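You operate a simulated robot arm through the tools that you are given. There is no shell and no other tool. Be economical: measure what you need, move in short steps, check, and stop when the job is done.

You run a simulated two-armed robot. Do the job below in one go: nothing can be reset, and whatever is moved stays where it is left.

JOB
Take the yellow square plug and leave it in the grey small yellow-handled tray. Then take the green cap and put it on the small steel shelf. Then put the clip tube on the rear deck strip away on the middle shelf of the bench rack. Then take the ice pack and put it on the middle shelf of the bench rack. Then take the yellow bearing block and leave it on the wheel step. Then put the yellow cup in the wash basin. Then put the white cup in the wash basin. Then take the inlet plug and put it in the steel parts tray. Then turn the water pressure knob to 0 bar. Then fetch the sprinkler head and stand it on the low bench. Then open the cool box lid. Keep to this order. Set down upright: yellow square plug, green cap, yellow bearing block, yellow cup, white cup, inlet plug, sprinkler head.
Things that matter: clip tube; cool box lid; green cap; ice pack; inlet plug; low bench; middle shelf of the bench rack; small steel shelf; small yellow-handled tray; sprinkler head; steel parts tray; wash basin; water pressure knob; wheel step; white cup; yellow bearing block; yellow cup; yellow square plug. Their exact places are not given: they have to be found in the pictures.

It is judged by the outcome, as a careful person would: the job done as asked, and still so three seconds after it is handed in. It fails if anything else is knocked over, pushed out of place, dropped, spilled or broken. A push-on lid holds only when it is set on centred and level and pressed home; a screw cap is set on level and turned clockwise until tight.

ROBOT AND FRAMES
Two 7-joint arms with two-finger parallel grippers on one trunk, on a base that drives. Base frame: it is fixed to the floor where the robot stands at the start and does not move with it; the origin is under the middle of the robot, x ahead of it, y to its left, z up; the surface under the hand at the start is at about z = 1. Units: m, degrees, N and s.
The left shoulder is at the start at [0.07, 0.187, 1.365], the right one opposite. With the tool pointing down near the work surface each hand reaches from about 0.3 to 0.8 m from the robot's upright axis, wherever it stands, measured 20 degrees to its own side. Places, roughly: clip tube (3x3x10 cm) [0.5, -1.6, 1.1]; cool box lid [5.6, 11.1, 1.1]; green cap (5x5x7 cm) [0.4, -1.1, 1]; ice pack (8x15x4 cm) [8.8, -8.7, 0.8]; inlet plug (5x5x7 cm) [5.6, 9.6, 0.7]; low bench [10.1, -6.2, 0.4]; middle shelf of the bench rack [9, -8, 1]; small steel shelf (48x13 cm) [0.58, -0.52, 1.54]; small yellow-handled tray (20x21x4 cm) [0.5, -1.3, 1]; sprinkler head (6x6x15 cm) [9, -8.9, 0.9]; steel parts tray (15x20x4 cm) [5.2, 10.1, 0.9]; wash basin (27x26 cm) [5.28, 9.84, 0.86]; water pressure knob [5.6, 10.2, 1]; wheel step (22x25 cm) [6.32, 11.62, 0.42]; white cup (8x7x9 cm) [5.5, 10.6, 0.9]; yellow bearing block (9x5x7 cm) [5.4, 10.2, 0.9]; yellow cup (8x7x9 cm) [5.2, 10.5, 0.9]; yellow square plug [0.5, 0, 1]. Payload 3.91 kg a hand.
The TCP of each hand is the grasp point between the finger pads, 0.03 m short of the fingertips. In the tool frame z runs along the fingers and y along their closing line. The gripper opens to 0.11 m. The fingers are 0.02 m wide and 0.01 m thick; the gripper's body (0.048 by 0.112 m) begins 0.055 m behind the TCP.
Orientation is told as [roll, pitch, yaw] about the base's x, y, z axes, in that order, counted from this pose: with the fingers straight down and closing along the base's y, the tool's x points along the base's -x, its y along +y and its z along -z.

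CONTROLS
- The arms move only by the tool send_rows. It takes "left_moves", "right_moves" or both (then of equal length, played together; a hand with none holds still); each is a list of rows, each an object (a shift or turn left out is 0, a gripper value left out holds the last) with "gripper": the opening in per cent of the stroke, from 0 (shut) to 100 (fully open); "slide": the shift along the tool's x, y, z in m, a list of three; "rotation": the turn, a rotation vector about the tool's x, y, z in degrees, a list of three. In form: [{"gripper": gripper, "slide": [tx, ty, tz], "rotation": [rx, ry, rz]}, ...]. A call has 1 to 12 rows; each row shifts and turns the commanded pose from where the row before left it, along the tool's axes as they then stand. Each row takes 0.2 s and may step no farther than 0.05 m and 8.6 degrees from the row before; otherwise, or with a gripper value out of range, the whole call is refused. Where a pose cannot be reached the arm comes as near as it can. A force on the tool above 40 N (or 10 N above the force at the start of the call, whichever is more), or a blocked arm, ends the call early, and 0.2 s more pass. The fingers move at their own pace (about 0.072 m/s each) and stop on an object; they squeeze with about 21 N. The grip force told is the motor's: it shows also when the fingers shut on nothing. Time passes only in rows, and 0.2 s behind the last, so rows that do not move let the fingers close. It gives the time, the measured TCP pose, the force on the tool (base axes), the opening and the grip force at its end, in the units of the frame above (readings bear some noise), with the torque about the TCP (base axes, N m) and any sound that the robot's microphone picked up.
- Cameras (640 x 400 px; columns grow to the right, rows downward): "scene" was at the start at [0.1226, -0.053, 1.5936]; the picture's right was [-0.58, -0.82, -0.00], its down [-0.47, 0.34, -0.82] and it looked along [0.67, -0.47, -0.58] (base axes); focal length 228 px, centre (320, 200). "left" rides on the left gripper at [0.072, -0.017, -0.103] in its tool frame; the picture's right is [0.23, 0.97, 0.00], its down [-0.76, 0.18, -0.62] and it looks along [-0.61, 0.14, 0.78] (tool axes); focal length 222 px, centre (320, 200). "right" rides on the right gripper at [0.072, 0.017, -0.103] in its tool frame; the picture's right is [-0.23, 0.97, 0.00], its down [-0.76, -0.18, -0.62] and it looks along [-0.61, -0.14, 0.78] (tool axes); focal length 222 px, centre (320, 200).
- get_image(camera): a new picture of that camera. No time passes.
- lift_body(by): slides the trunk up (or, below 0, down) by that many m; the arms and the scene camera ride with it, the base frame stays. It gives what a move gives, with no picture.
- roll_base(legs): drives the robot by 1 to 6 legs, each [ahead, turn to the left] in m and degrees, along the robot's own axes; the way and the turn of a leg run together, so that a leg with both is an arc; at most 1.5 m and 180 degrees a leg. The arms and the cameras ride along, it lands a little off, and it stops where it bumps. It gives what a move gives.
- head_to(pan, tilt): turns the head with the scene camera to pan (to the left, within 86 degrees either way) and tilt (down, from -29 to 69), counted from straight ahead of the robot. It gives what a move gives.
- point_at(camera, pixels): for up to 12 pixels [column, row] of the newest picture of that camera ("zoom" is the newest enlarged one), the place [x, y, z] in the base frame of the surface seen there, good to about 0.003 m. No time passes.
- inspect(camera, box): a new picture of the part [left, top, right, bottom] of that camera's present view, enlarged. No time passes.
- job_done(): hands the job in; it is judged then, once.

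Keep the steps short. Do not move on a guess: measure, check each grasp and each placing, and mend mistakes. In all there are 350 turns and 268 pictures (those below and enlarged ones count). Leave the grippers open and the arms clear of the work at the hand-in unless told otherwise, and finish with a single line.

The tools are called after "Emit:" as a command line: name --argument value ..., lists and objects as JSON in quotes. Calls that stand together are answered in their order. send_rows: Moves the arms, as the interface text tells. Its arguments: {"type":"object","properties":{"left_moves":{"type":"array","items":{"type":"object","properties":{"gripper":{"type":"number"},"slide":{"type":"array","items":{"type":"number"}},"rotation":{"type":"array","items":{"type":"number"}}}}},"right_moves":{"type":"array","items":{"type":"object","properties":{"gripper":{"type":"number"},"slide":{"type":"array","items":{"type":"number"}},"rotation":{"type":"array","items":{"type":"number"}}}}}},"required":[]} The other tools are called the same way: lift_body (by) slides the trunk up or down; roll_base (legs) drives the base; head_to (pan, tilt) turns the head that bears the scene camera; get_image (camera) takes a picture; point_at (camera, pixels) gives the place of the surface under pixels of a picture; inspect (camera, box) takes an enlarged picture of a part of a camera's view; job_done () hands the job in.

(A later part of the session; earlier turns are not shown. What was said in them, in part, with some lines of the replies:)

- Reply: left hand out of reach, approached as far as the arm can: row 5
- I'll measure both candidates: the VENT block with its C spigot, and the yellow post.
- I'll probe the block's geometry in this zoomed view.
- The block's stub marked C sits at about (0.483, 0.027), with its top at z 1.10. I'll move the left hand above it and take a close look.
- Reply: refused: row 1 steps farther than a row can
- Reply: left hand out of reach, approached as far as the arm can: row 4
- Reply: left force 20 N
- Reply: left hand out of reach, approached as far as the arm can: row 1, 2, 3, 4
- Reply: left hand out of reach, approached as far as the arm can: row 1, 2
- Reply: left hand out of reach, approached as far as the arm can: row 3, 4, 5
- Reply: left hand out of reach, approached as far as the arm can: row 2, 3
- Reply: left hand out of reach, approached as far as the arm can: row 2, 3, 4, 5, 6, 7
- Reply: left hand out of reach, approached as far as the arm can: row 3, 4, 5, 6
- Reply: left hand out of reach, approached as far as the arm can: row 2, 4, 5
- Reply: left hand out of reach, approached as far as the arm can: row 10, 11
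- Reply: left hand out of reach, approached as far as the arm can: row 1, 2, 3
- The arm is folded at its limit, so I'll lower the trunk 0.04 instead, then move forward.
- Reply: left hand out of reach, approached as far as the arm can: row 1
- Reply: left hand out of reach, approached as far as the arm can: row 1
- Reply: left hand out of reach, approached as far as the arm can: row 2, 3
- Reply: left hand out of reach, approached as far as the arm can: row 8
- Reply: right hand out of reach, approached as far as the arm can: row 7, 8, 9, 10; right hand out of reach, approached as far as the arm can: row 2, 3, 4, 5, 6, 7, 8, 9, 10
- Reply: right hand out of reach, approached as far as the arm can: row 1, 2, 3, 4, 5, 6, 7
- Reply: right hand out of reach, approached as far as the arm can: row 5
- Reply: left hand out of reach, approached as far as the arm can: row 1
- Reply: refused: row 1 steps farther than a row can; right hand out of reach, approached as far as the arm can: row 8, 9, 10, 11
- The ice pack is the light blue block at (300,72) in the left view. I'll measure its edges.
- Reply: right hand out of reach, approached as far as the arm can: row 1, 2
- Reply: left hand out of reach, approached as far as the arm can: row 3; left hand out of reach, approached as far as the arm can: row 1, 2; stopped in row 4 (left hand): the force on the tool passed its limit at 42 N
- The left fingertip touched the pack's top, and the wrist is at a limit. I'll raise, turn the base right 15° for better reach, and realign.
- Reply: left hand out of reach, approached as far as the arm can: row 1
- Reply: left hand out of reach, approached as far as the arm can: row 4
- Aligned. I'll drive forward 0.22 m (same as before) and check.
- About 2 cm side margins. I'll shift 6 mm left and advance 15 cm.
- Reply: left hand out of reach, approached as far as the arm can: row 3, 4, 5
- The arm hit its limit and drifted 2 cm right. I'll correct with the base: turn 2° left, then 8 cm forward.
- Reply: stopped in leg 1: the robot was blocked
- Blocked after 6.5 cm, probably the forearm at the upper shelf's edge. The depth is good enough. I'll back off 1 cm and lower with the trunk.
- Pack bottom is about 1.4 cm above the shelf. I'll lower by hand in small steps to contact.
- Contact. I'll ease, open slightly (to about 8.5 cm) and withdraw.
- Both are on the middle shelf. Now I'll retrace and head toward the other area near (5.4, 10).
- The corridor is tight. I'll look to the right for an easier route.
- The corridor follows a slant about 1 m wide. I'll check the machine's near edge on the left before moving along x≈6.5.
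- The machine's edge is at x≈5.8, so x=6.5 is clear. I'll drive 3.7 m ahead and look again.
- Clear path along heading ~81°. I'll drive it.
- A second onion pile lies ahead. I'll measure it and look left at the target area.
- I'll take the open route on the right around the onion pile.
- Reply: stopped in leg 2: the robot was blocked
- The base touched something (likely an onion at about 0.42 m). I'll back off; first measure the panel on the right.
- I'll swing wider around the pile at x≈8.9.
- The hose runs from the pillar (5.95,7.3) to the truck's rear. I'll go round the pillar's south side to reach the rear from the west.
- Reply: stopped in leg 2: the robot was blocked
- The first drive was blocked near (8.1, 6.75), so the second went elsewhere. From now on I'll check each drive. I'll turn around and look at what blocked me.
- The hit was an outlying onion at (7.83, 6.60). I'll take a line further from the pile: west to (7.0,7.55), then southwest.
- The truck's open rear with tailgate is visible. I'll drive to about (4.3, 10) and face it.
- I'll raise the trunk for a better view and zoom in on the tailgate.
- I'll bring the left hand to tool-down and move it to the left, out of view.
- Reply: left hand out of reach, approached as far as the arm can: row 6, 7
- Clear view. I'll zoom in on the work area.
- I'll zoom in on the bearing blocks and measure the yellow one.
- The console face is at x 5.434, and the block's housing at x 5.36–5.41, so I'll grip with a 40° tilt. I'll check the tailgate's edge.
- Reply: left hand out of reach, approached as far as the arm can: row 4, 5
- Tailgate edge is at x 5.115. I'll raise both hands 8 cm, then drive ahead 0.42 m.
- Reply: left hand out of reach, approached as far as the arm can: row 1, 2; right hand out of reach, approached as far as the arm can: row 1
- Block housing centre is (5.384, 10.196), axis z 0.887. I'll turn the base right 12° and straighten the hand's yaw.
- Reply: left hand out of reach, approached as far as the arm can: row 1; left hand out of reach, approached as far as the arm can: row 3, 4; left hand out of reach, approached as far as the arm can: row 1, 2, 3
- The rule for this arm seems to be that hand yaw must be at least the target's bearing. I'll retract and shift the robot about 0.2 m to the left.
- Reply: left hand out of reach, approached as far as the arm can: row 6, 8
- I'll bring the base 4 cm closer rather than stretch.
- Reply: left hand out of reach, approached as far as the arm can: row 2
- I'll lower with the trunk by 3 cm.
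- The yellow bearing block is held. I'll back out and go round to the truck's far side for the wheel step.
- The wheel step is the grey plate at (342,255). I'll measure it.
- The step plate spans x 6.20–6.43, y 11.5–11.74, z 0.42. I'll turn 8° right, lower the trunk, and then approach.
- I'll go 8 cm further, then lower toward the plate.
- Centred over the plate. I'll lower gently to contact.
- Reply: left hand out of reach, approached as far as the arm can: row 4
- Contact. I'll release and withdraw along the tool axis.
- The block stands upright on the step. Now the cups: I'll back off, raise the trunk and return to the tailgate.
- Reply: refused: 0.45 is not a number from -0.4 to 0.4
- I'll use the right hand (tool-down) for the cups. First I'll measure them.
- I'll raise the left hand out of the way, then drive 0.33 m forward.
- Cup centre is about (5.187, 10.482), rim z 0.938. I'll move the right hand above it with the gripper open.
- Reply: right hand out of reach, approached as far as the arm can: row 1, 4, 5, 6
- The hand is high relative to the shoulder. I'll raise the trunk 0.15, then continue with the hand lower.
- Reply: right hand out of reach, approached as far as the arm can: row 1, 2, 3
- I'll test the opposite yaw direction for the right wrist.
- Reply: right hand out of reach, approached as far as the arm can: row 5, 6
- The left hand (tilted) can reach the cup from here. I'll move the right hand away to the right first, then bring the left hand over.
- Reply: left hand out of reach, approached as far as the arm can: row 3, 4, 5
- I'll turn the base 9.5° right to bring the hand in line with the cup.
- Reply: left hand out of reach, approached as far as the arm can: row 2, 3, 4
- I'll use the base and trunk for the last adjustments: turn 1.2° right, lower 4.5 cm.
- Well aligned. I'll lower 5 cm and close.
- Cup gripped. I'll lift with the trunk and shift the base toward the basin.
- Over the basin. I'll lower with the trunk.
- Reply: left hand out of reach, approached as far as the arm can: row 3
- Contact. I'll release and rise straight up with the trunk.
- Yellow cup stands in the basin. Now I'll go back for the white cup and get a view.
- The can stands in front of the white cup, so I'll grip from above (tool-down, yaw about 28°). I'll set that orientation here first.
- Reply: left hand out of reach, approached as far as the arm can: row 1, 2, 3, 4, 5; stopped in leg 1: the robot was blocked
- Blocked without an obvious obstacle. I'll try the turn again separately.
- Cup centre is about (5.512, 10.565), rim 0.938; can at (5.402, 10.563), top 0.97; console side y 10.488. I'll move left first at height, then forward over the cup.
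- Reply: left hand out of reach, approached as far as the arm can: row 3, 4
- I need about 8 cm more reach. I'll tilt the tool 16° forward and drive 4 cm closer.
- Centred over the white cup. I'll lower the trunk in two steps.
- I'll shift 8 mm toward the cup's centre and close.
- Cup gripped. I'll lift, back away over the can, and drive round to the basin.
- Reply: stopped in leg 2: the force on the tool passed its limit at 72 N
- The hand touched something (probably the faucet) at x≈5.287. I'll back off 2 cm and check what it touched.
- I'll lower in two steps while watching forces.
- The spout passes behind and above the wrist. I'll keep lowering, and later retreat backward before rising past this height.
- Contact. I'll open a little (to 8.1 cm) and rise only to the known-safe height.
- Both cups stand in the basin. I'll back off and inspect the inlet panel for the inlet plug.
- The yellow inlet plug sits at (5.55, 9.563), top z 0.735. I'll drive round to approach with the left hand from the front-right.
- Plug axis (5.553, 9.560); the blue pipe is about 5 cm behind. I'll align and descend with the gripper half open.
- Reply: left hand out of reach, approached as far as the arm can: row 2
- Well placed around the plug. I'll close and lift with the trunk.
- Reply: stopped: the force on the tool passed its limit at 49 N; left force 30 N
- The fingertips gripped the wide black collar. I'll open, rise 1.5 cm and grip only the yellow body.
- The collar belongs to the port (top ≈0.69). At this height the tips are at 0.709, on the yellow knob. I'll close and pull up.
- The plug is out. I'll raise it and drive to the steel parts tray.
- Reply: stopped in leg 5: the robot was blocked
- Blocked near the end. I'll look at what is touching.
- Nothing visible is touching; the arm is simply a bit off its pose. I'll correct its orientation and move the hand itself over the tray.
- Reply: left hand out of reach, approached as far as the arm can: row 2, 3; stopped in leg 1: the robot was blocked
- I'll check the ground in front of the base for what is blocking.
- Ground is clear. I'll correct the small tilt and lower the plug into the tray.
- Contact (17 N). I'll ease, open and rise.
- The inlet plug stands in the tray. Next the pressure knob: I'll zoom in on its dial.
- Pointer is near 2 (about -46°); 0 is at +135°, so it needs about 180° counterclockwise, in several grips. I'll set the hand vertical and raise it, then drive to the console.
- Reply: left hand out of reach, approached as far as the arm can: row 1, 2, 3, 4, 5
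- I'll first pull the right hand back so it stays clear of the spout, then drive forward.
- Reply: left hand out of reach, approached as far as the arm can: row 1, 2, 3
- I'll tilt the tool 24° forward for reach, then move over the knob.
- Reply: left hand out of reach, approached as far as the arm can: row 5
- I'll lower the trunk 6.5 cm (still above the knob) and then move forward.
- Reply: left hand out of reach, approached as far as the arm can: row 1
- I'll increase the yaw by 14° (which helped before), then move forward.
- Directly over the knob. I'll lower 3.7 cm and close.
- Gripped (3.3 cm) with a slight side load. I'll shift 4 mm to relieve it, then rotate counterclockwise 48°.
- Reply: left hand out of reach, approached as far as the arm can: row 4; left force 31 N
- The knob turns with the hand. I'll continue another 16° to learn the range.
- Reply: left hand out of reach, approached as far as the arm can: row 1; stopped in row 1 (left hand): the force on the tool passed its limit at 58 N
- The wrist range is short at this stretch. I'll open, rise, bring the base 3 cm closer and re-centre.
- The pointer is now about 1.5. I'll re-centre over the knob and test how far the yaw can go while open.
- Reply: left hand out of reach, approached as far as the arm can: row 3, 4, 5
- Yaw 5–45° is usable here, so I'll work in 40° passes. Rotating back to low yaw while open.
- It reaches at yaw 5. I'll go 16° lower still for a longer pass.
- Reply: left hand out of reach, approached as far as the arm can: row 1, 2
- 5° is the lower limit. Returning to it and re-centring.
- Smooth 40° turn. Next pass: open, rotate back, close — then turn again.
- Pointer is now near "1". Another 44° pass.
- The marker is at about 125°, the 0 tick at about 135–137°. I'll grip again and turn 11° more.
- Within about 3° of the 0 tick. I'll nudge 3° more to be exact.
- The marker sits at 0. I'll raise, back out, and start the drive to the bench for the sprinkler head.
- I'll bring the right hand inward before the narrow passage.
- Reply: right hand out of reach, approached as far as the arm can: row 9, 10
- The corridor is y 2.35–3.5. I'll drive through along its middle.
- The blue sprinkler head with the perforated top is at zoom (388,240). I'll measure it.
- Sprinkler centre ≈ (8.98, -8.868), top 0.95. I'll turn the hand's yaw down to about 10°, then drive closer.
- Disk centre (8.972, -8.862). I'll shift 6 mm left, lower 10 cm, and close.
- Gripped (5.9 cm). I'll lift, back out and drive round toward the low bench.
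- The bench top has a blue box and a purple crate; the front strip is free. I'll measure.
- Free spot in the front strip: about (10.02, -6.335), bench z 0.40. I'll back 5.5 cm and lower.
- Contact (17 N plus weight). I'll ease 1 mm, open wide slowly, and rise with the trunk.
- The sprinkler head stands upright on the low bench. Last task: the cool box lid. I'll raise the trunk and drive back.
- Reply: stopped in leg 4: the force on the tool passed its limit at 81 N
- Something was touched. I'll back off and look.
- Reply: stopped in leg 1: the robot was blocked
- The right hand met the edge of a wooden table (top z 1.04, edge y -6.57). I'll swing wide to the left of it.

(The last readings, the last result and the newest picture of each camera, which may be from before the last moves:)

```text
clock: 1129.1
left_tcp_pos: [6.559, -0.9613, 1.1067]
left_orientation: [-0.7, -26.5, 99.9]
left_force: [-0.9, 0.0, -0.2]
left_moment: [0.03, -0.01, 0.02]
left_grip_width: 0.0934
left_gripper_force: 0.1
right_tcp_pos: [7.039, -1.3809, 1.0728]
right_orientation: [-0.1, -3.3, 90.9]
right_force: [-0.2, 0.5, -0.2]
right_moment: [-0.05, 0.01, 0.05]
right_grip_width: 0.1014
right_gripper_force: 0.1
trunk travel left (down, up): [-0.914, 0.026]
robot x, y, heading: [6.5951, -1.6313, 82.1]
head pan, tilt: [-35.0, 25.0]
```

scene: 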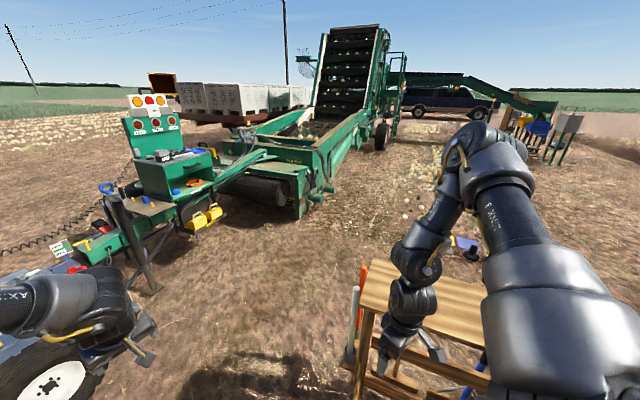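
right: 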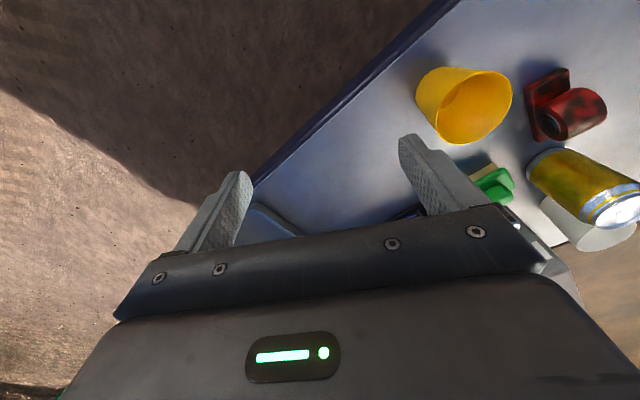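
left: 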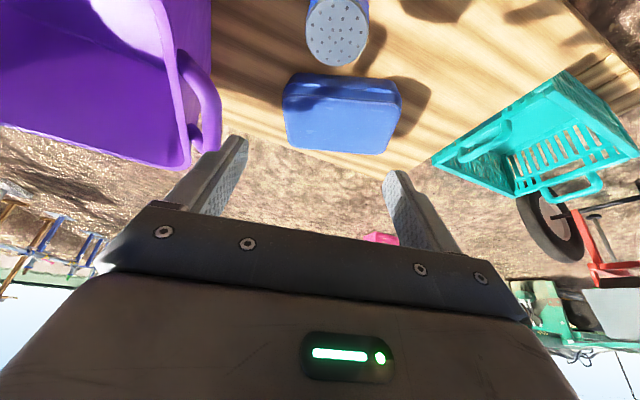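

Emit:
roll_base --legs '[[0, -1.5], [1.2, 0], [1.18, 0], [0, 3.6], [1.15, 0], [1.12, 0]]'

```text
clock: 1152.3
left_tcp_pos: [7.2329, 3.6339, 1.1075]
left_orientation: [-0.5, -26.5, 99.8]
left_force: [0.1, -0.1, -0.2]
left_moment: [0.02, 0.0, 0.02]
left_grip_width: 0.0937
left_gripper_force: 0.2
right_tcp_pos: [7.7134, 3.2126, 1.0715]
right_orientation: [0.0, -3.3, 90.9]
right_force: [0.3, -0.4, 0.1]
right_moment: [-0.01, 0.03, -0.02]
right_grip_width: 0.1011
right_gripper_force: 0.1
trunk travel left (down, up): [-0.914, 0.026]
robot x, y, heading: [7.2664, 2.9612, 82.1]
head pan, tilt: [-35.0, 25.0]
```

Emit:
roll_base --legs '[[0, 97], [1.1, 0], [0, -27.5], [0.92, 0], [0, -48]]'

```text
clock: 1170.1
left_tcp_pos: [5.0664, 4.0346, 1.1076]
left_orientation: [-0.6, -26.5, 121.1]
left_force: [1.1, -0.7, -0.7]
left_moment: [0.01, -0.02, 0.0]
left_grip_width: 0.0935
left_gripper_force: 0.1
right_tcp_pos: [5.6672, 3.8178, 1.0737]
right_orientation: [0.0, -3.3, 112.1]
right_force: [0.2, -0.2, 0.0]
right_moment: [-0.01, -0.04, 0.0]
right_grip_width: 0.1009
right_gripper_force: 0.1
trunk travel left (down, up): [-0.914, 0.026]
robot x, y, heading: [5.3391, 3.4186, 103.3]
head pan, tilt: [-35.0, 25.0]
```

Emit:
roll_base --legs '[[1.5, 0], [1.5, 0], [1.4, 0], [0, -13.3], [1.5, 0], [1.5, 0]]'

Emit:
roll_base --legs '[[0.25, 0], [0, -90]]'

Emit:
head_to --pan 5 --tilt 28

Emit:
get_image --camera "scene"

```text
clock: 1205.9
left_tcp_pos: [4.5494, 11.3774, 1.108]
left_orientation: [-0.6, -26.5, 105.0]
left_force: [0.1, -0.9, 0.0]
left_moment: [-0.02, -0.01, -0.01]
left_grip_width: 0.0933
left_gripper_force: 0.0
right_tcp_pos: [5.0672, 11.0042, 1.0725]
right_orientation: [-0.1, -3.2, 96.2]
right_force: [0.6, 0.0, -0.6]
right_moment: [0.04, 0.0, -0.03]
right_grip_width: 0.1011
right_gripper_force: 0.0
trunk travel left (down, up): [-0.914, 0.026]
robot x, y, heading: [4.6492, 10.708, 87.3]
head pan, tilt: [-35.0, 25.0]
```

```text
clock: 1211.6
left_tcp_pos: [5.3257, 11.0456, 1.1069]
left_orientation: [-0.6, -26.5, 14.3]
left_force: [0.0, 0.2, -1.0]
left_moment: [-0.01, -0.01, 0.0]
left_grip_width: 0.0936
left_gripper_force: 0.1
right_tcp_pos: [4.9438, 10.5352, 1.071]
right_orientation: [0.0, -3.3, 5.3]
right_force: [0.2, -0.7, 0.3]
right_moment: [0.0, -0.02, -0.01]
right_grip_width: 0.1011
right_gripper_force: 0.1
trunk travel left (down, up): [-0.914, 0.026]
robot x, y, heading: [4.6566, 10.9631, -3.6]
head pan, tilt: [-35.0, 25.0]
```

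```text
clock: 1212.6
left_tcp_pos: [5.3262, 11.0455, 1.1081]
left_orientation: [-0.6, -26.4, 14.3]
left_force: [-0.9, -0.8, 0.0]
left_moment: [0.0, 0.03, -0.02]
left_grip_width: 0.0936
left_gripper_force: 0.0
right_tcp_pos: [4.9436, 10.5342, 1.0724]
right_orientation: [0.0, -3.3, 5.3]
right_force: [0.6, 0.2, 0.0]
right_moment: [-0.04, -0.01, 0.03]
right_grip_width: 0.1012
right_gripper_force: 0.1
trunk travel left (down, up): [-0.914, 0.026]
robot x, y, heading: [4.657, 10.9587, -3.5]
head pan, tilt: [5.0, 28.0]
```

```text
19 pictures are left
```

scene: 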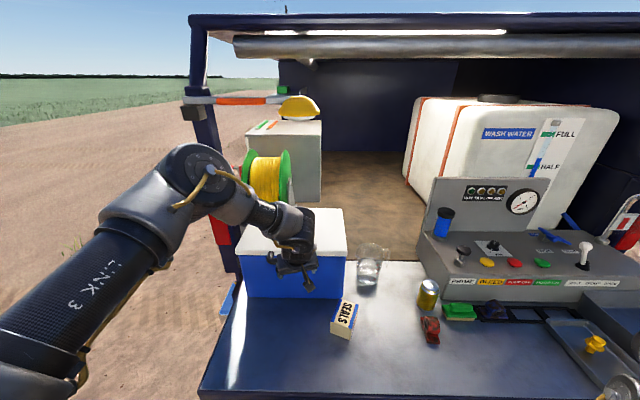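

Emit:
inspect --camera "scene" --box '[220, 190, 380, 310]'

Emit:
point_at --camera "zoom" --pixels '[[90, 170], [120, 180], [480, 210], [470, 70], [150, 140], [440, 240], [130, 260], [440, 300], [400, 100], [230, 215], [100, 230]]'

Emit:
get_image --camera "left"

```text
3.33 times, centred on (300, 250) of scene
```

zoom: 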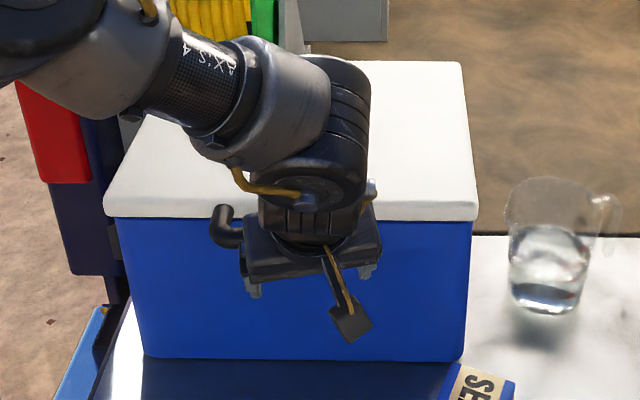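

```text
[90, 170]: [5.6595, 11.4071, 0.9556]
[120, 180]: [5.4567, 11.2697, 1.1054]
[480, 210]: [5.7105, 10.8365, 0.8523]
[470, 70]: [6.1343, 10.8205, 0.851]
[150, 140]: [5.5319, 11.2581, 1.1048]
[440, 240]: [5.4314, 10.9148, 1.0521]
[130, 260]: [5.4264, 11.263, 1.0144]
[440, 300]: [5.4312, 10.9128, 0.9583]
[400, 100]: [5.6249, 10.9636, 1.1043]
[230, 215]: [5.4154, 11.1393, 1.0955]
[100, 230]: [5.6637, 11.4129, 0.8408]
```

```text
17 pictures are left
```

left: 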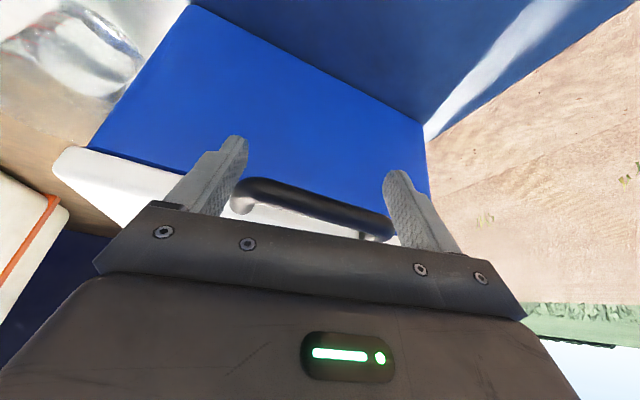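

The lid (top 1.105, front x 5.42) has a black bar handle on its front. I'll measure the bar.

Emit:
point_at --camera "left" --pixels '[[250, 188], [315, 205], [375, 222], [242, 205], [375, 238], [310, 225], [100, 160], [200, 170], [300, 100], [320, 215]]'

```text
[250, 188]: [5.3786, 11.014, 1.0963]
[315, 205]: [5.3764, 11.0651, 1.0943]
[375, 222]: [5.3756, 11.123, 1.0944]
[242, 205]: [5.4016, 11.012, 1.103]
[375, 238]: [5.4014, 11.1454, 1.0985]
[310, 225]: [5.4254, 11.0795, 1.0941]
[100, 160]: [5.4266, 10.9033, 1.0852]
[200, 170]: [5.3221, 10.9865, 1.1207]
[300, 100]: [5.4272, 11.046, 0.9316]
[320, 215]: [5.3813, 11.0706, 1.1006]
```

I'll back off 12 cm and tilt the fingers to horizontal, to hook them under the bar.

Emit:
roll_base --legs '[[-0.14, 0]]'

Emit:
send_rows --left_moves '[{"rotation": [0, -7.8, 0]}, {"rotation": [0, -7.8, 0]}, {"rotation": [0, -7.8, 0]}, {"rotation": [0, -7.8, 0]}, {"rotation": [0, -7.8, 0]}, {"rotation": [0, -7.8, 0]}, {"rotation": [0, -7.8, 0]}, {"rotation": [0, -7.8, 0]}, {}]'

```text
clock: 1214.0
left_tcp_pos: [5.1863, 11.055, 1.1075]
left_orientation: [-0.6, -26.5, 14.3]
left_force: [-0.4, 0.3, 0.0]
left_moment: [0.01, -0.01, -0.01]
left_grip_width: 0.0936
left_gripper_force: 0.0
right_tcp_pos: [4.8053, 10.5442, 1.0724]
right_orientation: [0.0, -3.2, 5.4]
right_force: [-0.8, 0.2, 0.3]
right_moment: [-0.05, -0.01, 0.02]
right_grip_width: 0.1012
right_gripper_force: 0.0
trunk travel left (down, up): [-0.914, 0.026]
robot x, y, heading: [4.5156, 10.9685, -3.0]
head pan, tilt: [5.0, 28.0]
```

```text
clock: 1216.0
left_tcp_pos: [5.2067, 10.9989, 1.1149]
left_orientation: [-5.4, -84.6, 19.3]
left_force: [0.2, 0.0, -0.7]
left_moment: [-0.02, -0.01, 0.02]
left_grip_width: 0.0936
left_gripper_force: 0.1
left hand out of reach, approached as far as the arm can: row 7, 8
right_tcp_pos: [4.804, 10.5431, 1.0723]
right_orientation: [0.1, -3.3, 5.4]
right_force: [0.5, 0.0, 0.0]
right_moment: [0.01, -0.01, -0.04]
right_grip_width: 0.1013
right_gripper_force: 0.0
trunk travel left (down, up): [-0.914, 0.026]
robot x, y, heading: [4.5149, 10.9701, -3.3]
head pan, tilt: [5.0, 28.0]
```

I'll shift left to centre on the bar and lower the trunk 5 cm to pass under it, then look.

Emit:
send_rows --left_moves '[{"slide": [0, 0.04, 0]}, {"slide": [0, 0.04, 0]}, {}]'

Emit:
lift_body --by -0.055

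Emit:
get_image --camera "left"

```text
clock: 1216.8
left_tcp_pos: [5.2058, 10.9998, 1.1146]
left_orientation: [-6.2, -84.7, 20.2]
left_force: [-0.3, 0.7, -0.3]
left_moment: [0.04, 0.01, -0.01]
left_grip_width: 0.0936
left_gripper_force: 0.1
left hand out of reach, approached as far as the arm can: row 1, 2
right_tcp_pos: [4.805, 10.5437, 1.0722]
right_orientation: [-0.1, -3.4, 5.4]
right_force: [0.6, 0.2, -0.7]
right_moment: [-0.03, 0.01, -0.04]
right_grip_width: 0.1013
right_gripper_force: 0.0
trunk travel left (down, up): [-0.914, 0.026]
robot x, y, heading: [4.5155, 10.9711, -3.0]
head pan, tilt: [5.0, 28.0]
```

```text
clock: 1217.7
left_tcp_pos: [5.2054, 10.9989, 1.0603]
left_orientation: [-6.1, -84.6, 19.9]
left_force: [0.6, -0.1, -0.6]
left_moment: [0.02, 0.01, -0.02]
left_grip_width: 0.0933
left_gripper_force: 0.1
right_tcp_pos: [4.8052, 10.544, 1.0167]
right_orientation: [0.0, -3.3, 5.5]
right_force: [-0.5, -0.6, 0.3]
right_moment: [0.0, -0.02, 0.01]
right_grip_width: 0.1011
right_gripper_force: 0.2
trunk travel left (down, up): [-0.859, 0.081]
robot x, y, heading: [4.5135, 10.9685, -3.2]
head pan, tilt: [5.0, 28.0]
```

```text
16 pictures are left
```

left: 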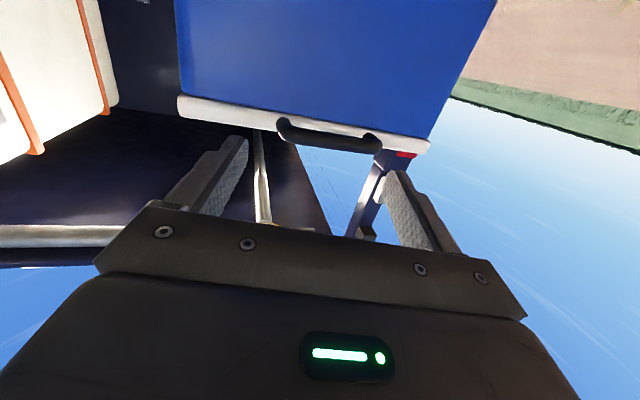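

I'll raise the hand 15 cm and lower the trunk 15 cm for a freer wrist, then turn the base to centre on the bar.

Emit:
send_rows --left_moves '[{"slide": [-0.0495, 0, -0.004]}, {"slide": [-0.0495, 0, -0.004]}, {"slide": [-0.0495, 0, -0.004]}, {}]'

Emit:
lift_body --by -0.15

Emit:
send_rows --left_moves '[{"slide": [0, 0.04, 0]}, {"slide": [0, 0.04, 0]}, {}]'

```text
clock: 1218.7
left_tcp_pos: [5.2143, 10.9973, 1.2081]
left_orientation: [-5.8, -84.4, 19.8]
left_force: [-0.1, 0.2, -1.5]
left_moment: [0.0, -0.03, 0.02]
left_grip_width: 0.0936
left_gripper_force: 0.1
left hand out of reach, approached as far as the arm can: row 1
right_tcp_pos: [4.8046, 10.5427, 1.0166]
right_orientation: [0.0, -3.3, 5.4]
right_force: [0.7, -0.9, 0.1]
right_moment: [0.01, 0.02, 0.0]
right_grip_width: 0.1012
right_gripper_force: 0.0
trunk travel left (down, up): [-0.859, 0.081]
robot x, y, heading: [4.5133, 10.9676, -3.4]
head pan, tilt: [5.0, 28.0]
```

```text
clock: 1220.5
left_tcp_pos: [5.2123, 10.9972, 1.0578]
left_orientation: [-6.0, -84.5, 19.8]
left_force: [-0.3, -0.3, -0.2]
left_moment: [0.0, 0.03, 0.0]
left_grip_width: 0.0934
left_gripper_force: 0.1
right_tcp_pos: [4.8039, 10.5448, 0.8678]
right_orientation: [0.1, -3.3, 5.4]
right_force: [0.4, 0.8, -0.5]
right_moment: [-0.03, 0.01, 0.01]
right_grip_width: 0.1013
right_gripper_force: 0.0
trunk travel left (down, up): [-0.709, 0.231]
robot x, y, heading: [4.5163, 10.9685, -3.1]
head pan, tilt: [5.0, 28.0]
```

```text
clock: 1221.3
left_tcp_pos: [5.2154, 11.0704, 1.0652]
left_orientation: [-5.2, -84.3, 19.0]
left_force: [-0.4, -0.8, 0.1]
left_moment: [0.01, -0.02, 0.03]
left_grip_width: 0.0935
left_gripper_force: 0.1
left hand out of reach, approached as far as the arm can: row 1, 2
right_tcp_pos: [4.8031, 10.5429, 0.8672]
right_orientation: [0.2, -3.3, 5.4]
right_force: [-0.1, -1.0, -0.2]
right_moment: [0.0, 0.01, -0.02]
right_grip_width: 0.101
right_gripper_force: 0.1
trunk travel left (down, up): [-0.709, 0.231]
robot x, y, heading: [4.5195, 10.9685, -3.3]
head pan, tilt: [5.0, 28.0]
```

Fingers are now just below bar height. I'll turn 1.3° left and drive forward 15.5 cm so the fingers pass under the bar.

Emit:
roll_base --legs '[[0, 1.5], [0.155, 0]]'

Emit:
get_image --camera "left"

```text
clock: 1223.0
left_tcp_pos: [5.3643, 11.0828, 1.0659]
left_orientation: [-6.0, -84.3, 21.0]
left_force: [0.0, 0.0, -0.6]
left_moment: [0.01, -0.01, -0.03]
left_grip_width: 0.0936
left_gripper_force: 0.0
right_tcp_pos: [4.9659, 10.5459, 0.867]
right_orientation: [0.0, -3.4, 6.7]
right_force: [-0.4, -0.4, -0.3]
right_moment: [0.0, 0.02, 0.01]
right_grip_width: 0.1012
right_gripper_force: 0.1
trunk travel left (down, up): [-0.709, 0.231]
robot x, y, heading: [4.672, 10.9692, -2.1]
head pan, tilt: [5.0, 28.0]
```

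```text
15 pictures are left
```

left: 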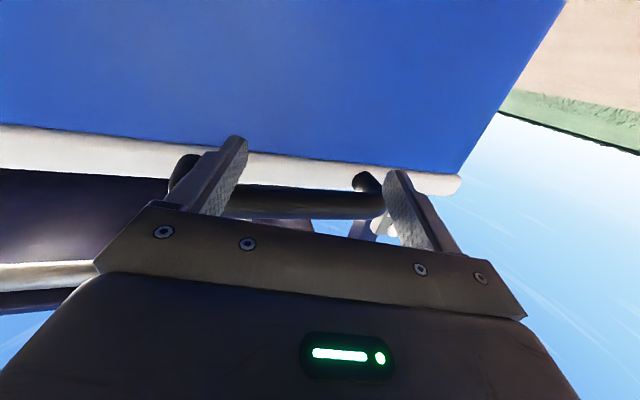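

The fingers are under the bar, but a bit far left. I'll narrow the gripper, shift right 1.5 cm, then lift along the lid's arc to about 30°.

Emit:
send_rows --left_moves '[{"gripper": 60}, {"slide": [0, -0.015, 0]}, {}, {"slide": [-0.0339, -0.0003, -0.0024]}, {"slide": [-0.0343, -0.0013, 0.0014]}, {"slide": [-0.0347, -0.0023, 0.0053]}, {"slide": [-0.035, -0.0031, 0.0082]}, {"slide": [-0.0354, -0.0041, 0.012]}]'

Emit:
get_image --camera "scene"

```text
clock: 1224.8
left_tcp_pos: [5.4123, 11.0728, 1.2363]
left_orientation: [-6.1, -84.3, 21.2]
left_force: [-5.8, 0.2, 2.0]
left_moment: [-0.08, -0.09, -0.22]
left_grip_width: 0.0653
left_gripper_force: 0.1
right_tcp_pos: [4.9664, 10.5456, 0.8672]
right_orientation: [0.0, -3.4, 6.7]
right_force: [0.8, -0.7, 0.4]
right_moment: [0.02, 0.01, -0.01]
right_grip_width: 0.1013
right_gripper_force: 0.1
trunk travel left (down, up): [-0.709, 0.231]
robot x, y, heading: [4.6722, 10.9614, -2.0]
head pan, tilt: [5.0, 28.0]
```

```text
14 pictures are left
```

scene: 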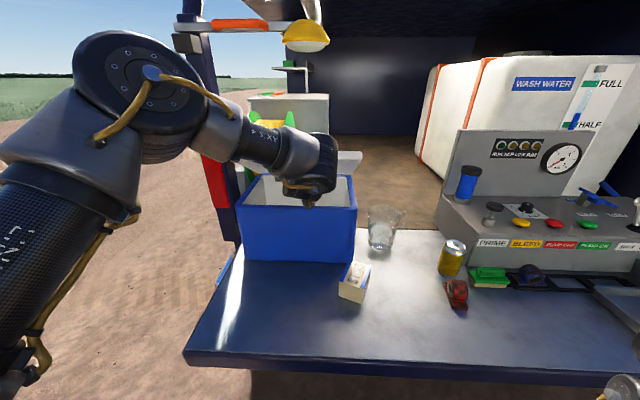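

The lid is lifting on its rear hinge. I'll continue the arc to about 75°.

Emit:
send_rows --left_moves '[{"slide": [-0.0353, -0.0066, 0.0212]}, {"slide": [-0.0353, -0.0066, 0.0212]}, {"slide": [-0.0285, -0.0085, 0.0292]}, {"slide": [-0.0285, -0.0085, 0.0292]}, {"slide": [-0.0196, -0.01, 0.0354]}, {"slide": [-0.0196, -0.01, 0.0354]}]'

Emit:
inspect --camera "scene" --box '[180, 80, 420, 280]'

```text
clock: 1226.2
left_tcp_pos: [5.4575, 11.0653, 1.3227]
left_orientation: [-7.1, -84.3, 22.2]
left_force: [0.0, -0.2, 0.0]
left_moment: [0.02, 0.02, 0.0]
left_grip_width: 0.0662
left_gripper_force: 0.1
left hand out of reach, approached as far as the arm can: row 3, 4, 5, 6
right_tcp_pos: [4.9676, 10.5464, 0.8665]
right_orientation: [0.0, -3.3, 6.9]
right_force: [1.0, -0.4, 0.0]
right_moment: [0.0, 0.0, 0.0]
right_grip_width: 0.1014
right_gripper_force: 0.0
trunk travel left (down, up): [-0.709, 0.231]
robot x, y, heading: [4.6712, 10.9664, -1.9]
head pan, tilt: [5.0, 28.0]
```

```text
2.00 times, centred on (300, 180) of scene
```

zoom: 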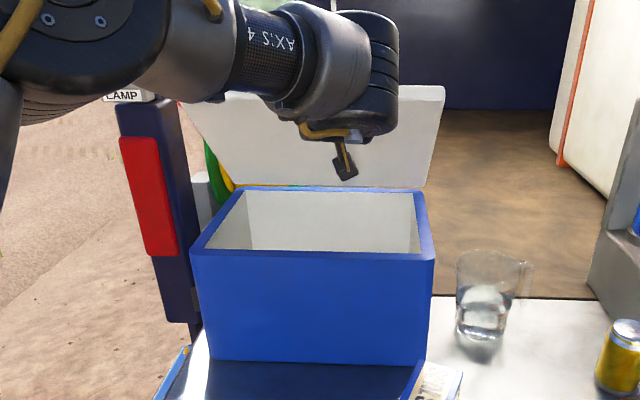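

The lid is up and the tool force is zero. I'll measure the lid's angle.

Emit:
point_at --camera "zoom" --pixels '[[430, 95], [425, 140], [420, 180], [220, 130], [230, 170], [425, 250], [215, 240]]'

```text
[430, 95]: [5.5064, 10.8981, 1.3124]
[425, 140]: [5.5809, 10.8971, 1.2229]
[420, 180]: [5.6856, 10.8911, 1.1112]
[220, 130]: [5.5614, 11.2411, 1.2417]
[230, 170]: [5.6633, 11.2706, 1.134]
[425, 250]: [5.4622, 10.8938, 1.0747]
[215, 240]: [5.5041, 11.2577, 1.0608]
```

The lid is at about 48°. I'll continue with trunk and base: up 5 cm, forward 6 cm, up 3 cm, forward 9 cm.

Emit:
lift_body --by 0.05

Emit:
roll_base --legs '[[0.07, 0]]'

Emit:
lift_body --by 0.035

Emit:
roll_base --legs '[[0.08, 0]]'

Emit:
inspect --camera "scene" --box '[180, 60, 420, 280]'

```text
clock: 1227.2
left_tcp_pos: [5.4577, 11.0653, 1.3729]
left_orientation: [-7.1, -84.4, 22.3]
left_force: [-0.7, 0.3, -1.0]
left_moment: [-0.01, -0.01, 0.01]
left_grip_width: 0.0661
left_gripper_force: 0.0
right_tcp_pos: [4.9672, 10.546, 0.9179]
right_orientation: [-0.1, -3.2, 6.7]
right_force: [-0.3, -0.3, 0.3]
right_moment: [-0.03, 0.01, -0.01]
right_grip_width: 0.101
right_gripper_force: 0.1
trunk travel left (down, up): [-0.759, 0.181]
robot x, y, heading: [4.6679, 10.962, -1.9]
head pan, tilt: [5.0, 28.0]
```

```text
clock: 1228.2
left_tcp_pos: [5.5279, 11.0647, 1.3727]
left_orientation: [-8.4, -84.4, 23.5]
left_force: [-7.1, -1.7, 13.3]
left_moment: [-0.29, -0.33, -0.48]
left_grip_width: 0.0655
left_gripper_force: 0.0
right_tcp_pos: [5.0381, 10.545, 0.9169]
right_orientation: [-0.1, -3.2, 6.8]
right_force: [0.7, -0.6, 0.8]
right_moment: [0.01, 0.01, 0.05]
right_grip_width: 0.1013
right_gripper_force: 0.0
trunk travel left (down, up): [-0.759, 0.181]
robot x, y, heading: [4.742, 10.964, -1.5]
head pan, tilt: [5.0, 28.0]
```

```text
clock: 1229.0
left_tcp_pos: [5.521, 11.0619, 1.4147]
left_orientation: [-9.9, -84.7, 25.0]
left_force: [-0.1, 0.6, 0.8]
left_moment: [-0.01, 0.01, 0.0]
left_grip_width: 0.0661
left_gripper_force: 0.0
right_tcp_pos: [5.0327, 10.5414, 0.953]
right_orientation: [0.0, -3.6, 6.8]
right_force: [-0.7, -0.2, -0.1]
right_moment: [0.0, -0.07, 0.01]
right_grip_width: 0.1014
right_gripper_force: 0.0
trunk travel left (down, up): [-0.794, 0.146]
robot x, y, heading: [4.7397, 10.9596, -1.9]
head pan, tilt: [5.0, 28.0]
```

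```text
clock: 1230.0
left_tcp_pos: [5.6051, 11.0608, 1.4078]
left_orientation: [-8.2, -84.4, 23.4]
left_force: [-10.0, 4.0, 8.4]
left_moment: [-1.12, -1.05, -1.23]
left_grip_width: 0.0651
left_gripper_force: 0.2
right_tcp_pos: [5.115, 10.5416, 0.952]
right_orientation: [-0.1, -3.3, 6.8]
right_force: [1.0, 0.7, 0.2]
right_moment: [0.0, 0.0, -0.01]
right_grip_width: 0.1012
right_gripper_force: 0.0
trunk travel left (down, up): [-0.794, 0.146]
robot x, y, heading: [4.8171, 10.9581, -1.7]
head pan, tilt: [5.0, 28.0]
```

```text
1.82 times, centred on (300, 170) of scene
```

zoom: 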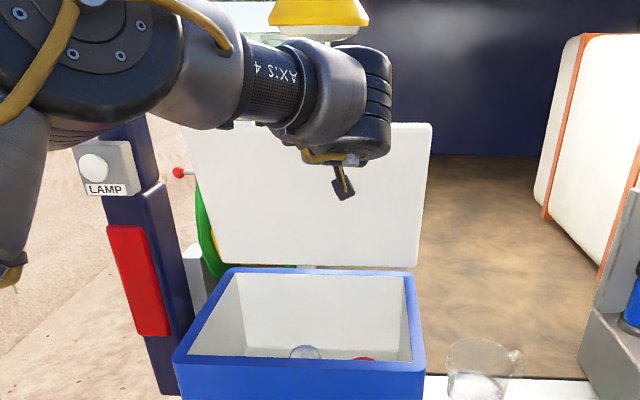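

Emit:
point_at --camera "zoom" --pixels '[[420, 130], [415, 200], [412, 255], [215, 150], [230, 240]]'

```text
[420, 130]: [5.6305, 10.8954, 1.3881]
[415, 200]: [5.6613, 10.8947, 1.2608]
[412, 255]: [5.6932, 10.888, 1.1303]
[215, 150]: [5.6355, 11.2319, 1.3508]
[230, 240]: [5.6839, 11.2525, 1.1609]
```

The lid is at about 76°. I'll push forward a further 6.5 cm.

Emit:
roll_base --legs '[[0.065, 0]]'

Emit:
send_rows --left_moves '[{"slide": [-0.003, -0.008, 0.03]}, {"slide": [-0.003, -0.008, 0.03]}, {}]'

Emit:
inspect --camera "scene" --box '[180, 60, 420, 280]'

Emit:
point_at --camera "zoom" --pixels '[[420, 130], [415, 200], [412, 255], [215, 150], [230, 240], [400, 180]]'

```text
clock: 1231.1
left_tcp_pos: [5.6696, 11.0603, 1.42]
left_orientation: [-11.0, -85.8, 26.7]
left_force: [-0.3, 2.9, 6.6]
left_moment: [0.29, -0.06, 0.02]
left_grip_width: 0.0653
left_gripper_force: 0.2
right_tcp_pos: [5.1801, 10.54, 0.9513]
right_orientation: [0.0, -3.2, 7.0]
right_force: [0.8, -0.1, 0.7]
right_moment: [0.03, 0.02, 0.03]
right_grip_width: 0.1011
right_gripper_force: 0.0
trunk travel left (down, up): [-0.794, 0.146]
robot x, y, heading: [4.881, 10.957, -1.8]
head pan, tilt: [5.0, 28.0]
stopped in leg 1: the force on the tool passed its limit at 44 N (the readings are from after the stop); the commanded pose is now the measured one
```

```text
clock: 1231.8
left_tcp_pos: [5.6735, 11.0599, 1.4192]
left_orientation: [-31.2, -87.5, 47.3]
left_force: [-3.5, -0.4, 28.1]
left_moment: [1.18, -0.53, -0.26]
left_grip_width: 0.0655
left_gripper_force: 0.0
left hand out of reach, approached as far as the arm can: row 1, 2
right_tcp_pos: [5.178, 10.5386, 0.9526]
right_orientation: [0.0, -3.5, 6.9]
right_force: [0.3, -0.3, -0.8]
right_moment: [0.0, 0.07, 0.02]
right_grip_width: 0.101
right_gripper_force: 0.1
trunk travel left (down, up): [-0.794, 0.146]
robot x, y, heading: [4.883, 10.9546, -1.8]
head pan, tilt: [5.0, 28.0]
stopped in row 3 (left hand): the force on the tool passed its limit at 41 N (the readings are from after the stop); the commanded pose is now the measured one
```

```text
1.82 times, centred on (300, 170) of scene
```

zoom: 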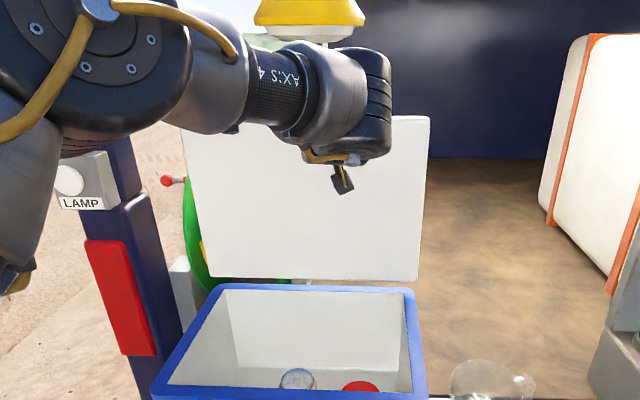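

```text
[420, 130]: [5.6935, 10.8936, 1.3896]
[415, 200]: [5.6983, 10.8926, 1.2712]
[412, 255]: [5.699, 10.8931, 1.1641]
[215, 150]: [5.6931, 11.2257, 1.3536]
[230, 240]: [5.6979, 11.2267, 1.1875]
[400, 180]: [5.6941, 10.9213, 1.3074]
```

The lid is nearly vertical (≈89°) and held earlier by itself at 48°. I'll ease the finger up slightly and withdraw backward out of the handle.

Emit:
lift_body --by 0.005

Emit:
roll_base --legs '[[-0.04, 0]]'

Emit:
get_image --camera "scene"

Emit:
point_at --camera "scene" --pixels '[[410, 140], [405, 180], [402, 215], [400, 130], [395, 160]]'

```text
clock: 1232.3
left_tcp_pos: [5.6711, 11.0589, 1.4186]
left_orientation: [-23.2, -86.9, 39.3]
left_force: [-2.6, 2.3, 20.0]
left_moment: [0.83, -0.41, -0.27]
left_grip_width: 0.0656
left_gripper_force: 0.0
right_tcp_pos: [5.1774, 10.5385, 0.9572]
right_orientation: [-0.1, -3.5, 6.9]
right_force: [0.4, 0.0, -0.3]
right_moment: [0.0, -0.05, 0.03]
right_grip_width: 0.1012
right_gripper_force: 0.1
trunk travel left (down, up): [-0.799, 0.141]
robot x, y, heading: [4.8812, 10.9586, -2.0]
head pan, tilt: [5.0, 28.0]
```

```text
clock: 1233.2
left_tcp_pos: [5.6342, 11.0613, 1.4142]
left_orientation: [-18.3, -86.3, 34.3]
left_force: [-0.1, 0.9, 1.9]
left_moment: [-0.07, -0.1, 0.02]
left_grip_width: 0.0655
left_gripper_force: 0.0
right_tcp_pos: [5.1393, 10.5403, 0.9571]
right_orientation: [0.0, -3.4, 6.9]
right_force: [0.5, -0.8, -0.5]
right_moment: [0.02, 0.0, 0.01]
right_grip_width: 0.1012
right_gripper_force: 0.1
trunk travel left (down, up): [-0.799, 0.141]
robot x, y, heading: [4.8357, 10.9601, -1.8]
head pan, tilt: [5.0, 28.0]
```

```text
10 pictures are left
```

scene: 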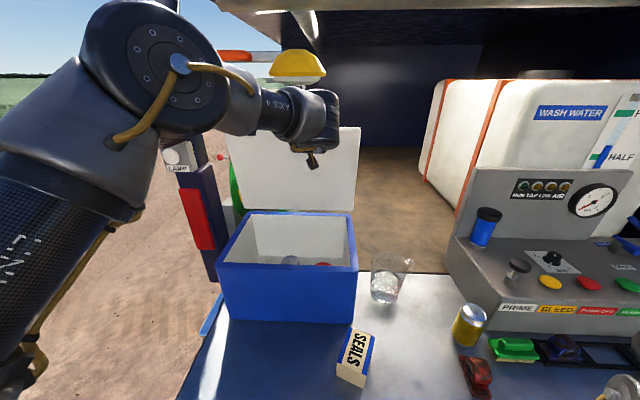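

```text
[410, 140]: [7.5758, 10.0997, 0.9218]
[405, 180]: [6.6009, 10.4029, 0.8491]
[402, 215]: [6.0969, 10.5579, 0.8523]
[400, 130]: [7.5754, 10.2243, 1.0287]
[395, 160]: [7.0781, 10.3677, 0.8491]
```

The lid stays up. I'll withdraw further and check its angle.

Emit:
roll_base --legs '[[-0.15, 0]]'

Emit:
get_image --camera "scene"

Emit:
point_at --camera "scene" --pixels '[[345, 140], [345, 170], [340, 195], [335, 180], [250, 180]]'

```text
clock: 1234.6
left_tcp_pos: [5.4863, 11.066, 1.4119]
left_orientation: [-17.9, -86.3, 33.8]
left_force: [-0.4, -0.2, 0.3]
left_moment: [0.02, -0.03, -0.02]
left_grip_width: 0.0657
left_gripper_force: 0.1
right_tcp_pos: [4.9894, 10.5455, 0.9568]
right_orientation: [0.1, -3.4, 6.8]
right_force: [-0.2, 0.1, -0.6]
right_moment: [-0.01, 0.01, 0.0]
right_grip_width: 0.1015
right_gripper_force: 0.1
trunk travel left (down, up): [-0.799, 0.141]
robot x, y, heading: [4.6905, 10.9623, -1.9]
head pan, tilt: [5.0, 28.0]
```

```text
9 pictures are left
```

scene: 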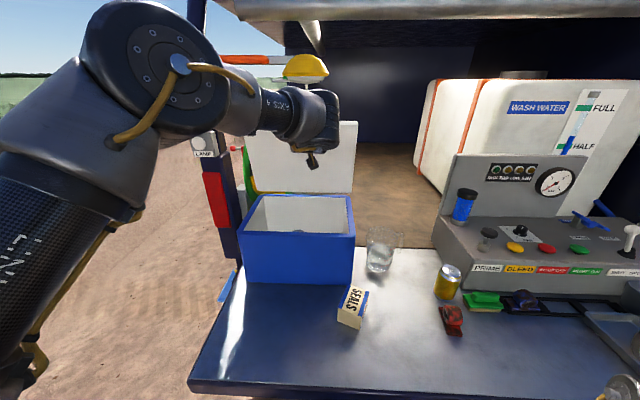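

```text
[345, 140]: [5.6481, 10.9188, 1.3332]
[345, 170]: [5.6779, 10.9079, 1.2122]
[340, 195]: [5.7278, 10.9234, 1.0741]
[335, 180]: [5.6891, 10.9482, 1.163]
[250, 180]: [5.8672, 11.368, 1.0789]
```

The lid sits at about 76° (the handle dragged it back a little). I'll lower the hand 10 cm and push its underside past vertical.

Emit:
lift_body --by -0.1

Emit:
roll_base --legs '[[0.19, 0]]'

Emit:
get_image --camera "scene"

Emit:
point_at --camera "scene" --pixels '[[350, 130], [350, 160], [345, 190], [345, 200], [270, 170]]'

```text
clock: 1235.9
left_tcp_pos: [5.4826, 11.0669, 1.3141]
left_orientation: [-19.2, -86.4, 34.9]
left_force: [1.0, -0.2, 0.9]
left_moment: [0.0, -0.03, -0.01]
left_grip_width: 0.0659
left_gripper_force: 0.1
right_tcp_pos: [4.9883, 10.545, 0.8576]
right_orientation: [-0.1, -3.4, 7.0]
right_force: [0.0, -0.9, -0.8]
right_moment: [-0.03, 0.02, 0.0]
right_grip_width: 0.1012
right_gripper_force: 0.1
trunk travel left (down, up): [-0.699, 0.241]
robot x, y, heading: [4.6905, 10.9634, -1.9]
head pan, tilt: [5.0, 28.0]
```

```text
clock: 1237.2
left_tcp_pos: [5.5955, 11.0622, 1.3136]
left_orientation: [-19.7, -86.5, 35.3]
left_force: [0.9, -0.6, 0.1]
left_moment: [0.04, -0.06, 0.01]
left_grip_width: 0.0659
left_gripper_force: 0.1
right_tcp_pos: [5.0941, 10.5422, 0.8568]
right_orientation: [-0.1, -2.2, 6.8]
right_force: [-18.9, -1.0, 29.4]
right_moment: [-1.57, 0.34, -1.18]
right_grip_width: 0.1011
right_gripper_force: 0.0
trunk travel left (down, up): [-0.699, 0.241]
robot x, y, heading: [4.8031, 10.9576, -1.6]
head pan, tilt: [5.0, 28.0]
stopped in leg 1: the force on the tool passed its limit at 60 N (the readings are from after the stop); the commanded pose is now the measured one
```

```text
8 pictures are left
```

scene: 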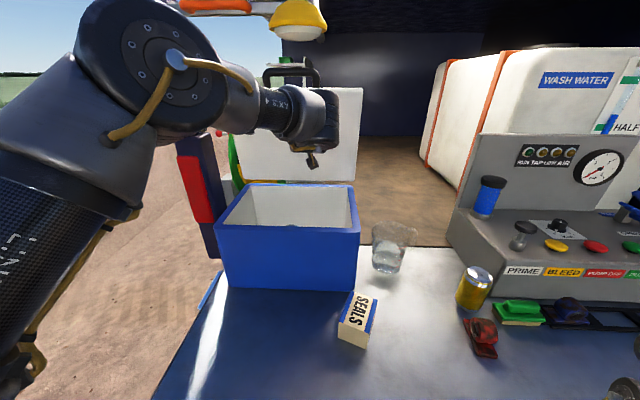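

```text
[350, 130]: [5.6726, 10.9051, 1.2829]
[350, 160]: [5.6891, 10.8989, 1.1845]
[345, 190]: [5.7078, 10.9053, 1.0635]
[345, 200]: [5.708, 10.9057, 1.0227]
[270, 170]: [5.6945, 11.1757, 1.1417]
```

The right fingers met the tailgate edge. I'll back off, raise the right hand, and continue the push.

Emit:
roll_base --legs '[[-0.05, 0]]'

Emit:
send_rows --right_moves '[{"slide": [0, 0, -0.045]}, {"slide": [0, 0, -0.045]}, {"slide": [0, 0, -0.03]}, {}]'

Emit:
roll_base --legs '[[0.12, 0]]'

```text
clock: 1238.1
left_tcp_pos: [5.5476, 11.0638, 1.3137]
left_orientation: [-19.0, -86.6, 34.8]
left_force: [0.0, -0.4, -0.7]
left_moment: [0.0, 0.02, 0.02]
left_grip_width: 0.0662
left_gripper_force: 0.0
right_tcp_pos: [5.0489, 10.5431, 0.8571]
right_orientation: [0.0, -2.8, 6.9]
right_force: [0.7, 0.3, -0.4]
right_moment: [0.0, 0.03, -0.03]
right_grip_width: 0.1012
right_gripper_force: 0.0
trunk travel left (down, up): [-0.699, 0.241]
robot x, y, heading: [4.7495, 10.9607, -1.8]
head pan, tilt: [5.0, 28.0]
```

```text
clock: 1239.1
left_tcp_pos: [5.5453, 11.0621, 1.316]
left_orientation: [-19.8, -86.5, 35.5]
left_force: [0.1, 0.2, 0.5]
left_moment: [0.02, 0.01, 0.02]
left_grip_width: 0.066
left_gripper_force: 0.0
right_tcp_pos: [5.0501, 10.5359, 0.9756]
right_orientation: [0.2, -2.7, 6.9]
right_force: [0.4, -0.7, -0.5]
right_moment: [0.02, 0.01, 0.0]
right_grip_width: 0.1009
right_gripper_force: 0.1
right hand out of reach, approached as far as the arm can: row 2, 3
trunk travel left (down, up): [-0.699, 0.241]
robot x, y, heading: [4.7552, 10.961, -2.0]
head pan, tilt: [5.0, 28.0]
```

```text
clock: 1240.3
left_tcp_pos: [5.663, 11.0599, 1.317]
left_orientation: [-22.1, -86.7, 37.8]
left_force: [0.5, -0.1, 0.1]
left_moment: [0.01, 0.02, 0.02]
left_grip_width: 0.066
left_gripper_force: 0.1
right_tcp_pos: [5.1703, 10.533, 0.9782]
right_orientation: [0.1, -2.8, 6.7]
right_force: [-0.1, -0.1, 0.4]
right_moment: [0.02, 0.02, -0.02]
right_grip_width: 0.1011
right_gripper_force: 0.0
trunk travel left (down, up): [-0.699, 0.241]
robot x, y, heading: [4.8729, 10.9582, -2.2]
head pan, tilt: [5.0, 28.0]
```

Emit:
roll_base --legs '[[0.025, 0]]'

Emit:
get_image --camera "scene"

Emit:
point_at --camera "scene" --pixels '[[350, 130], [350, 160], [350, 185], [345, 195], [345, 110]]'

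```text
clock: 1241.1
left_tcp_pos: [5.6851, 11.0586, 1.3205]
left_orientation: [-24.2, -86.7, 39.7]
left_force: [-0.2, 0.2, 0.5]
left_moment: [0.02, 0.0, -0.01]
left_grip_width: 0.066
left_gripper_force: 0.0
right_tcp_pos: [5.1908, 10.5318, 0.9776]
right_orientation: [0.0, -3.0, 6.8]
right_force: [-0.8, 1.1, -0.4]
right_moment: [-0.02, -0.02, -0.01]
right_grip_width: 0.1014
right_gripper_force: 0.0
trunk travel left (down, up): [-0.699, 0.241]
robot x, y, heading: [4.8986, 10.9571, -1.9]
head pan, tilt: [5.0, 28.0]
```

```text
7 pictures are left
```

scene: 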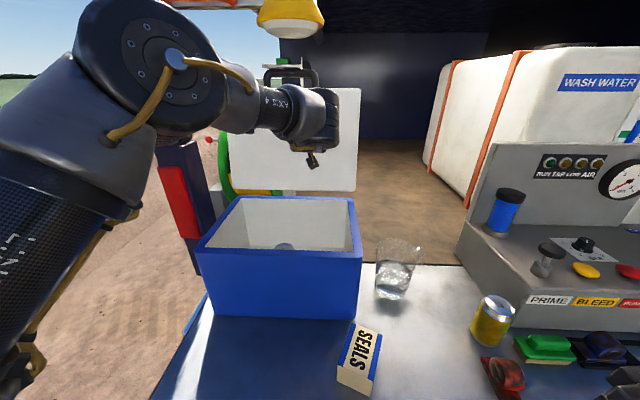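

```text
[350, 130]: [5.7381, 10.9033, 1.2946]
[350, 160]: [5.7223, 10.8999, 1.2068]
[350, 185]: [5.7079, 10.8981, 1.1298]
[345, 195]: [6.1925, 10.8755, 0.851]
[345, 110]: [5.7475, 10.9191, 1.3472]
```

The lid is now past vertical (≈100°). I'll withdraw completely and verify.

Emit:
roll_base --legs '[[-0.45, 0]]'

Emit:
send_rows --left_moves '[{"gripper": 100}, {}, {}, {}, {}]' --right_moves '[{"gripper": 100}, {}, {}, {}, {}]'

Emit:
get_image --camera "scene"

```text
clock: 1243.8
left_tcp_pos: [5.2414, 11.073, 1.3163]
left_orientation: [-21.3, -86.7, 37.0]
left_force: [-0.1, -0.2, 0.9]
left_moment: [-0.01, 0.03, -0.01]
left_grip_width: 0.0659
left_gripper_force: 0.1
right_tcp_pos: [4.7478, 10.5466, 0.9763]
right_orientation: [0.1, -2.8, 6.6]
right_force: [0.3, 0.2, 0.0]
right_moment: [-0.02, -0.01, -0.01]
right_grip_width: 0.101
right_gripper_force: 0.1
trunk travel left (down, up): [-0.699, 0.241]
robot x, y, heading: [4.4504, 10.9709, -2.0]
head pan, tilt: [5.0, 28.0]
```

```text
clock: 1245.0
left_tcp_pos: [5.2416, 11.0731, 1.3182]
left_orientation: [-21.8, -86.6, 37.4]
left_force: [0.8, 0.3, 0.2]
left_moment: [-0.01, 0.01, -0.01]
left_grip_width: 0.1102
left_gripper_force: 0.1
right_tcp_pos: [4.7454, 10.5465, 0.976]
right_orientation: [0.1, -2.8, 6.7]
right_force: [-0.3, 0.6, 0.7]
right_moment: [0.03, 0.0, 0.0]
right_grip_width: 0.1098
right_gripper_force: 0.0
trunk travel left (down, up): [-0.699, 0.241]
robot x, y, heading: [4.4474, 10.9733, -2.2]
head pan, tilt: [5.0, 28.0]
```

```text
6 pictures are left
```

scene: 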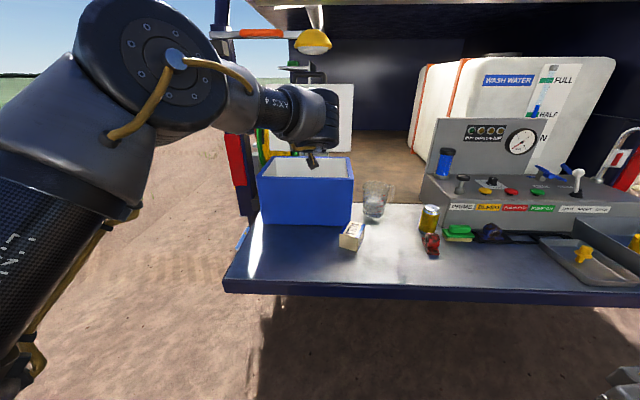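

The lid stays open. I'll back off further and take one last check of the tray and cups.

Emit:
roll_base --legs '[[-0.4, 0]]'

Emit:
head_to --pan -20 --tilt 22

Emit:
inspect --camera "scene" --box '[180, 110, 420, 260]'

```text
clock: 1247.6
left_tcp_pos: [4.8365, 11.0864, 1.3167]
left_orientation: [-21.2, -86.5, 36.6]
left_force: [-1.7, 0.3, -0.2]
left_moment: [-0.01, 0.02, 0.02]
left_grip_width: 0.1102
left_gripper_force: 0.0
right_tcp_pos: [4.3384, 10.5612, 0.9763]
right_orientation: [0.1, -2.9, 6.5]
right_force: [-0.9, -0.5, 0.4]
right_moment: [0.0, -0.01, 0.0]
right_grip_width: 0.1101
right_gripper_force: 0.0
trunk travel left (down, up): [-0.699, 0.241]
robot x, y, heading: [4.0436, 10.9876, -2.6]
head pan, tilt: [5.0, 28.0]
```

```text
clock: 1248.5
left_tcp_pos: [4.837, 11.0863, 1.3166]
left_orientation: [-21.4, -86.6, 36.8]
left_force: [-1.0, -0.1, -0.7]
left_moment: [0.0, -0.02, -0.02]
left_grip_width: 0.1101
left_gripper_force: 0.0
right_tcp_pos: [4.3399, 10.5613, 0.9767]
right_orientation: [0.1, -2.8, 6.5]
right_force: [-0.6, 0.5, -0.7]
right_moment: [0.04, 0.02, 0.0]
right_grip_width: 0.11
right_gripper_force: 0.1
trunk travel left (down, up): [-0.699, 0.241]
robot x, y, heading: [4.0494, 10.9887, -2.3]
head pan, tilt: [-20.0, 22.0]
```

```text
2.67 times, centred on (300, 185) of scene
```

zoom: 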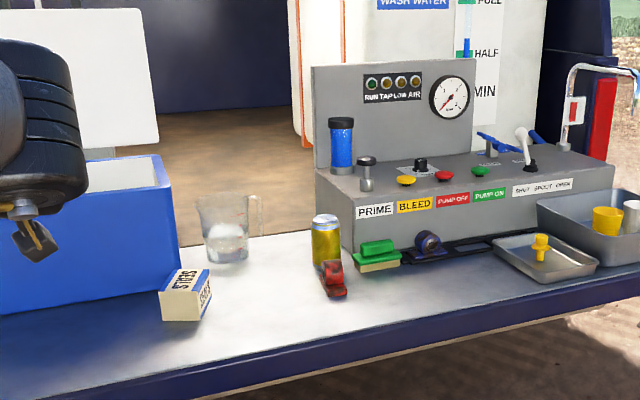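

Everything checked so far is in place: plug upright in the tray, cups in the basin, lid open, knob at 0. I'll hand in.

Emit:
job_done

```text
The job is handed in.
```

All eleven tasks were done in the order asked and the job is handed in; along the way the robot bumped an onion, the wash-basin faucet and the edge of a wooden table (nothing seen to move), so whether anything shifted is not fully confirmed.
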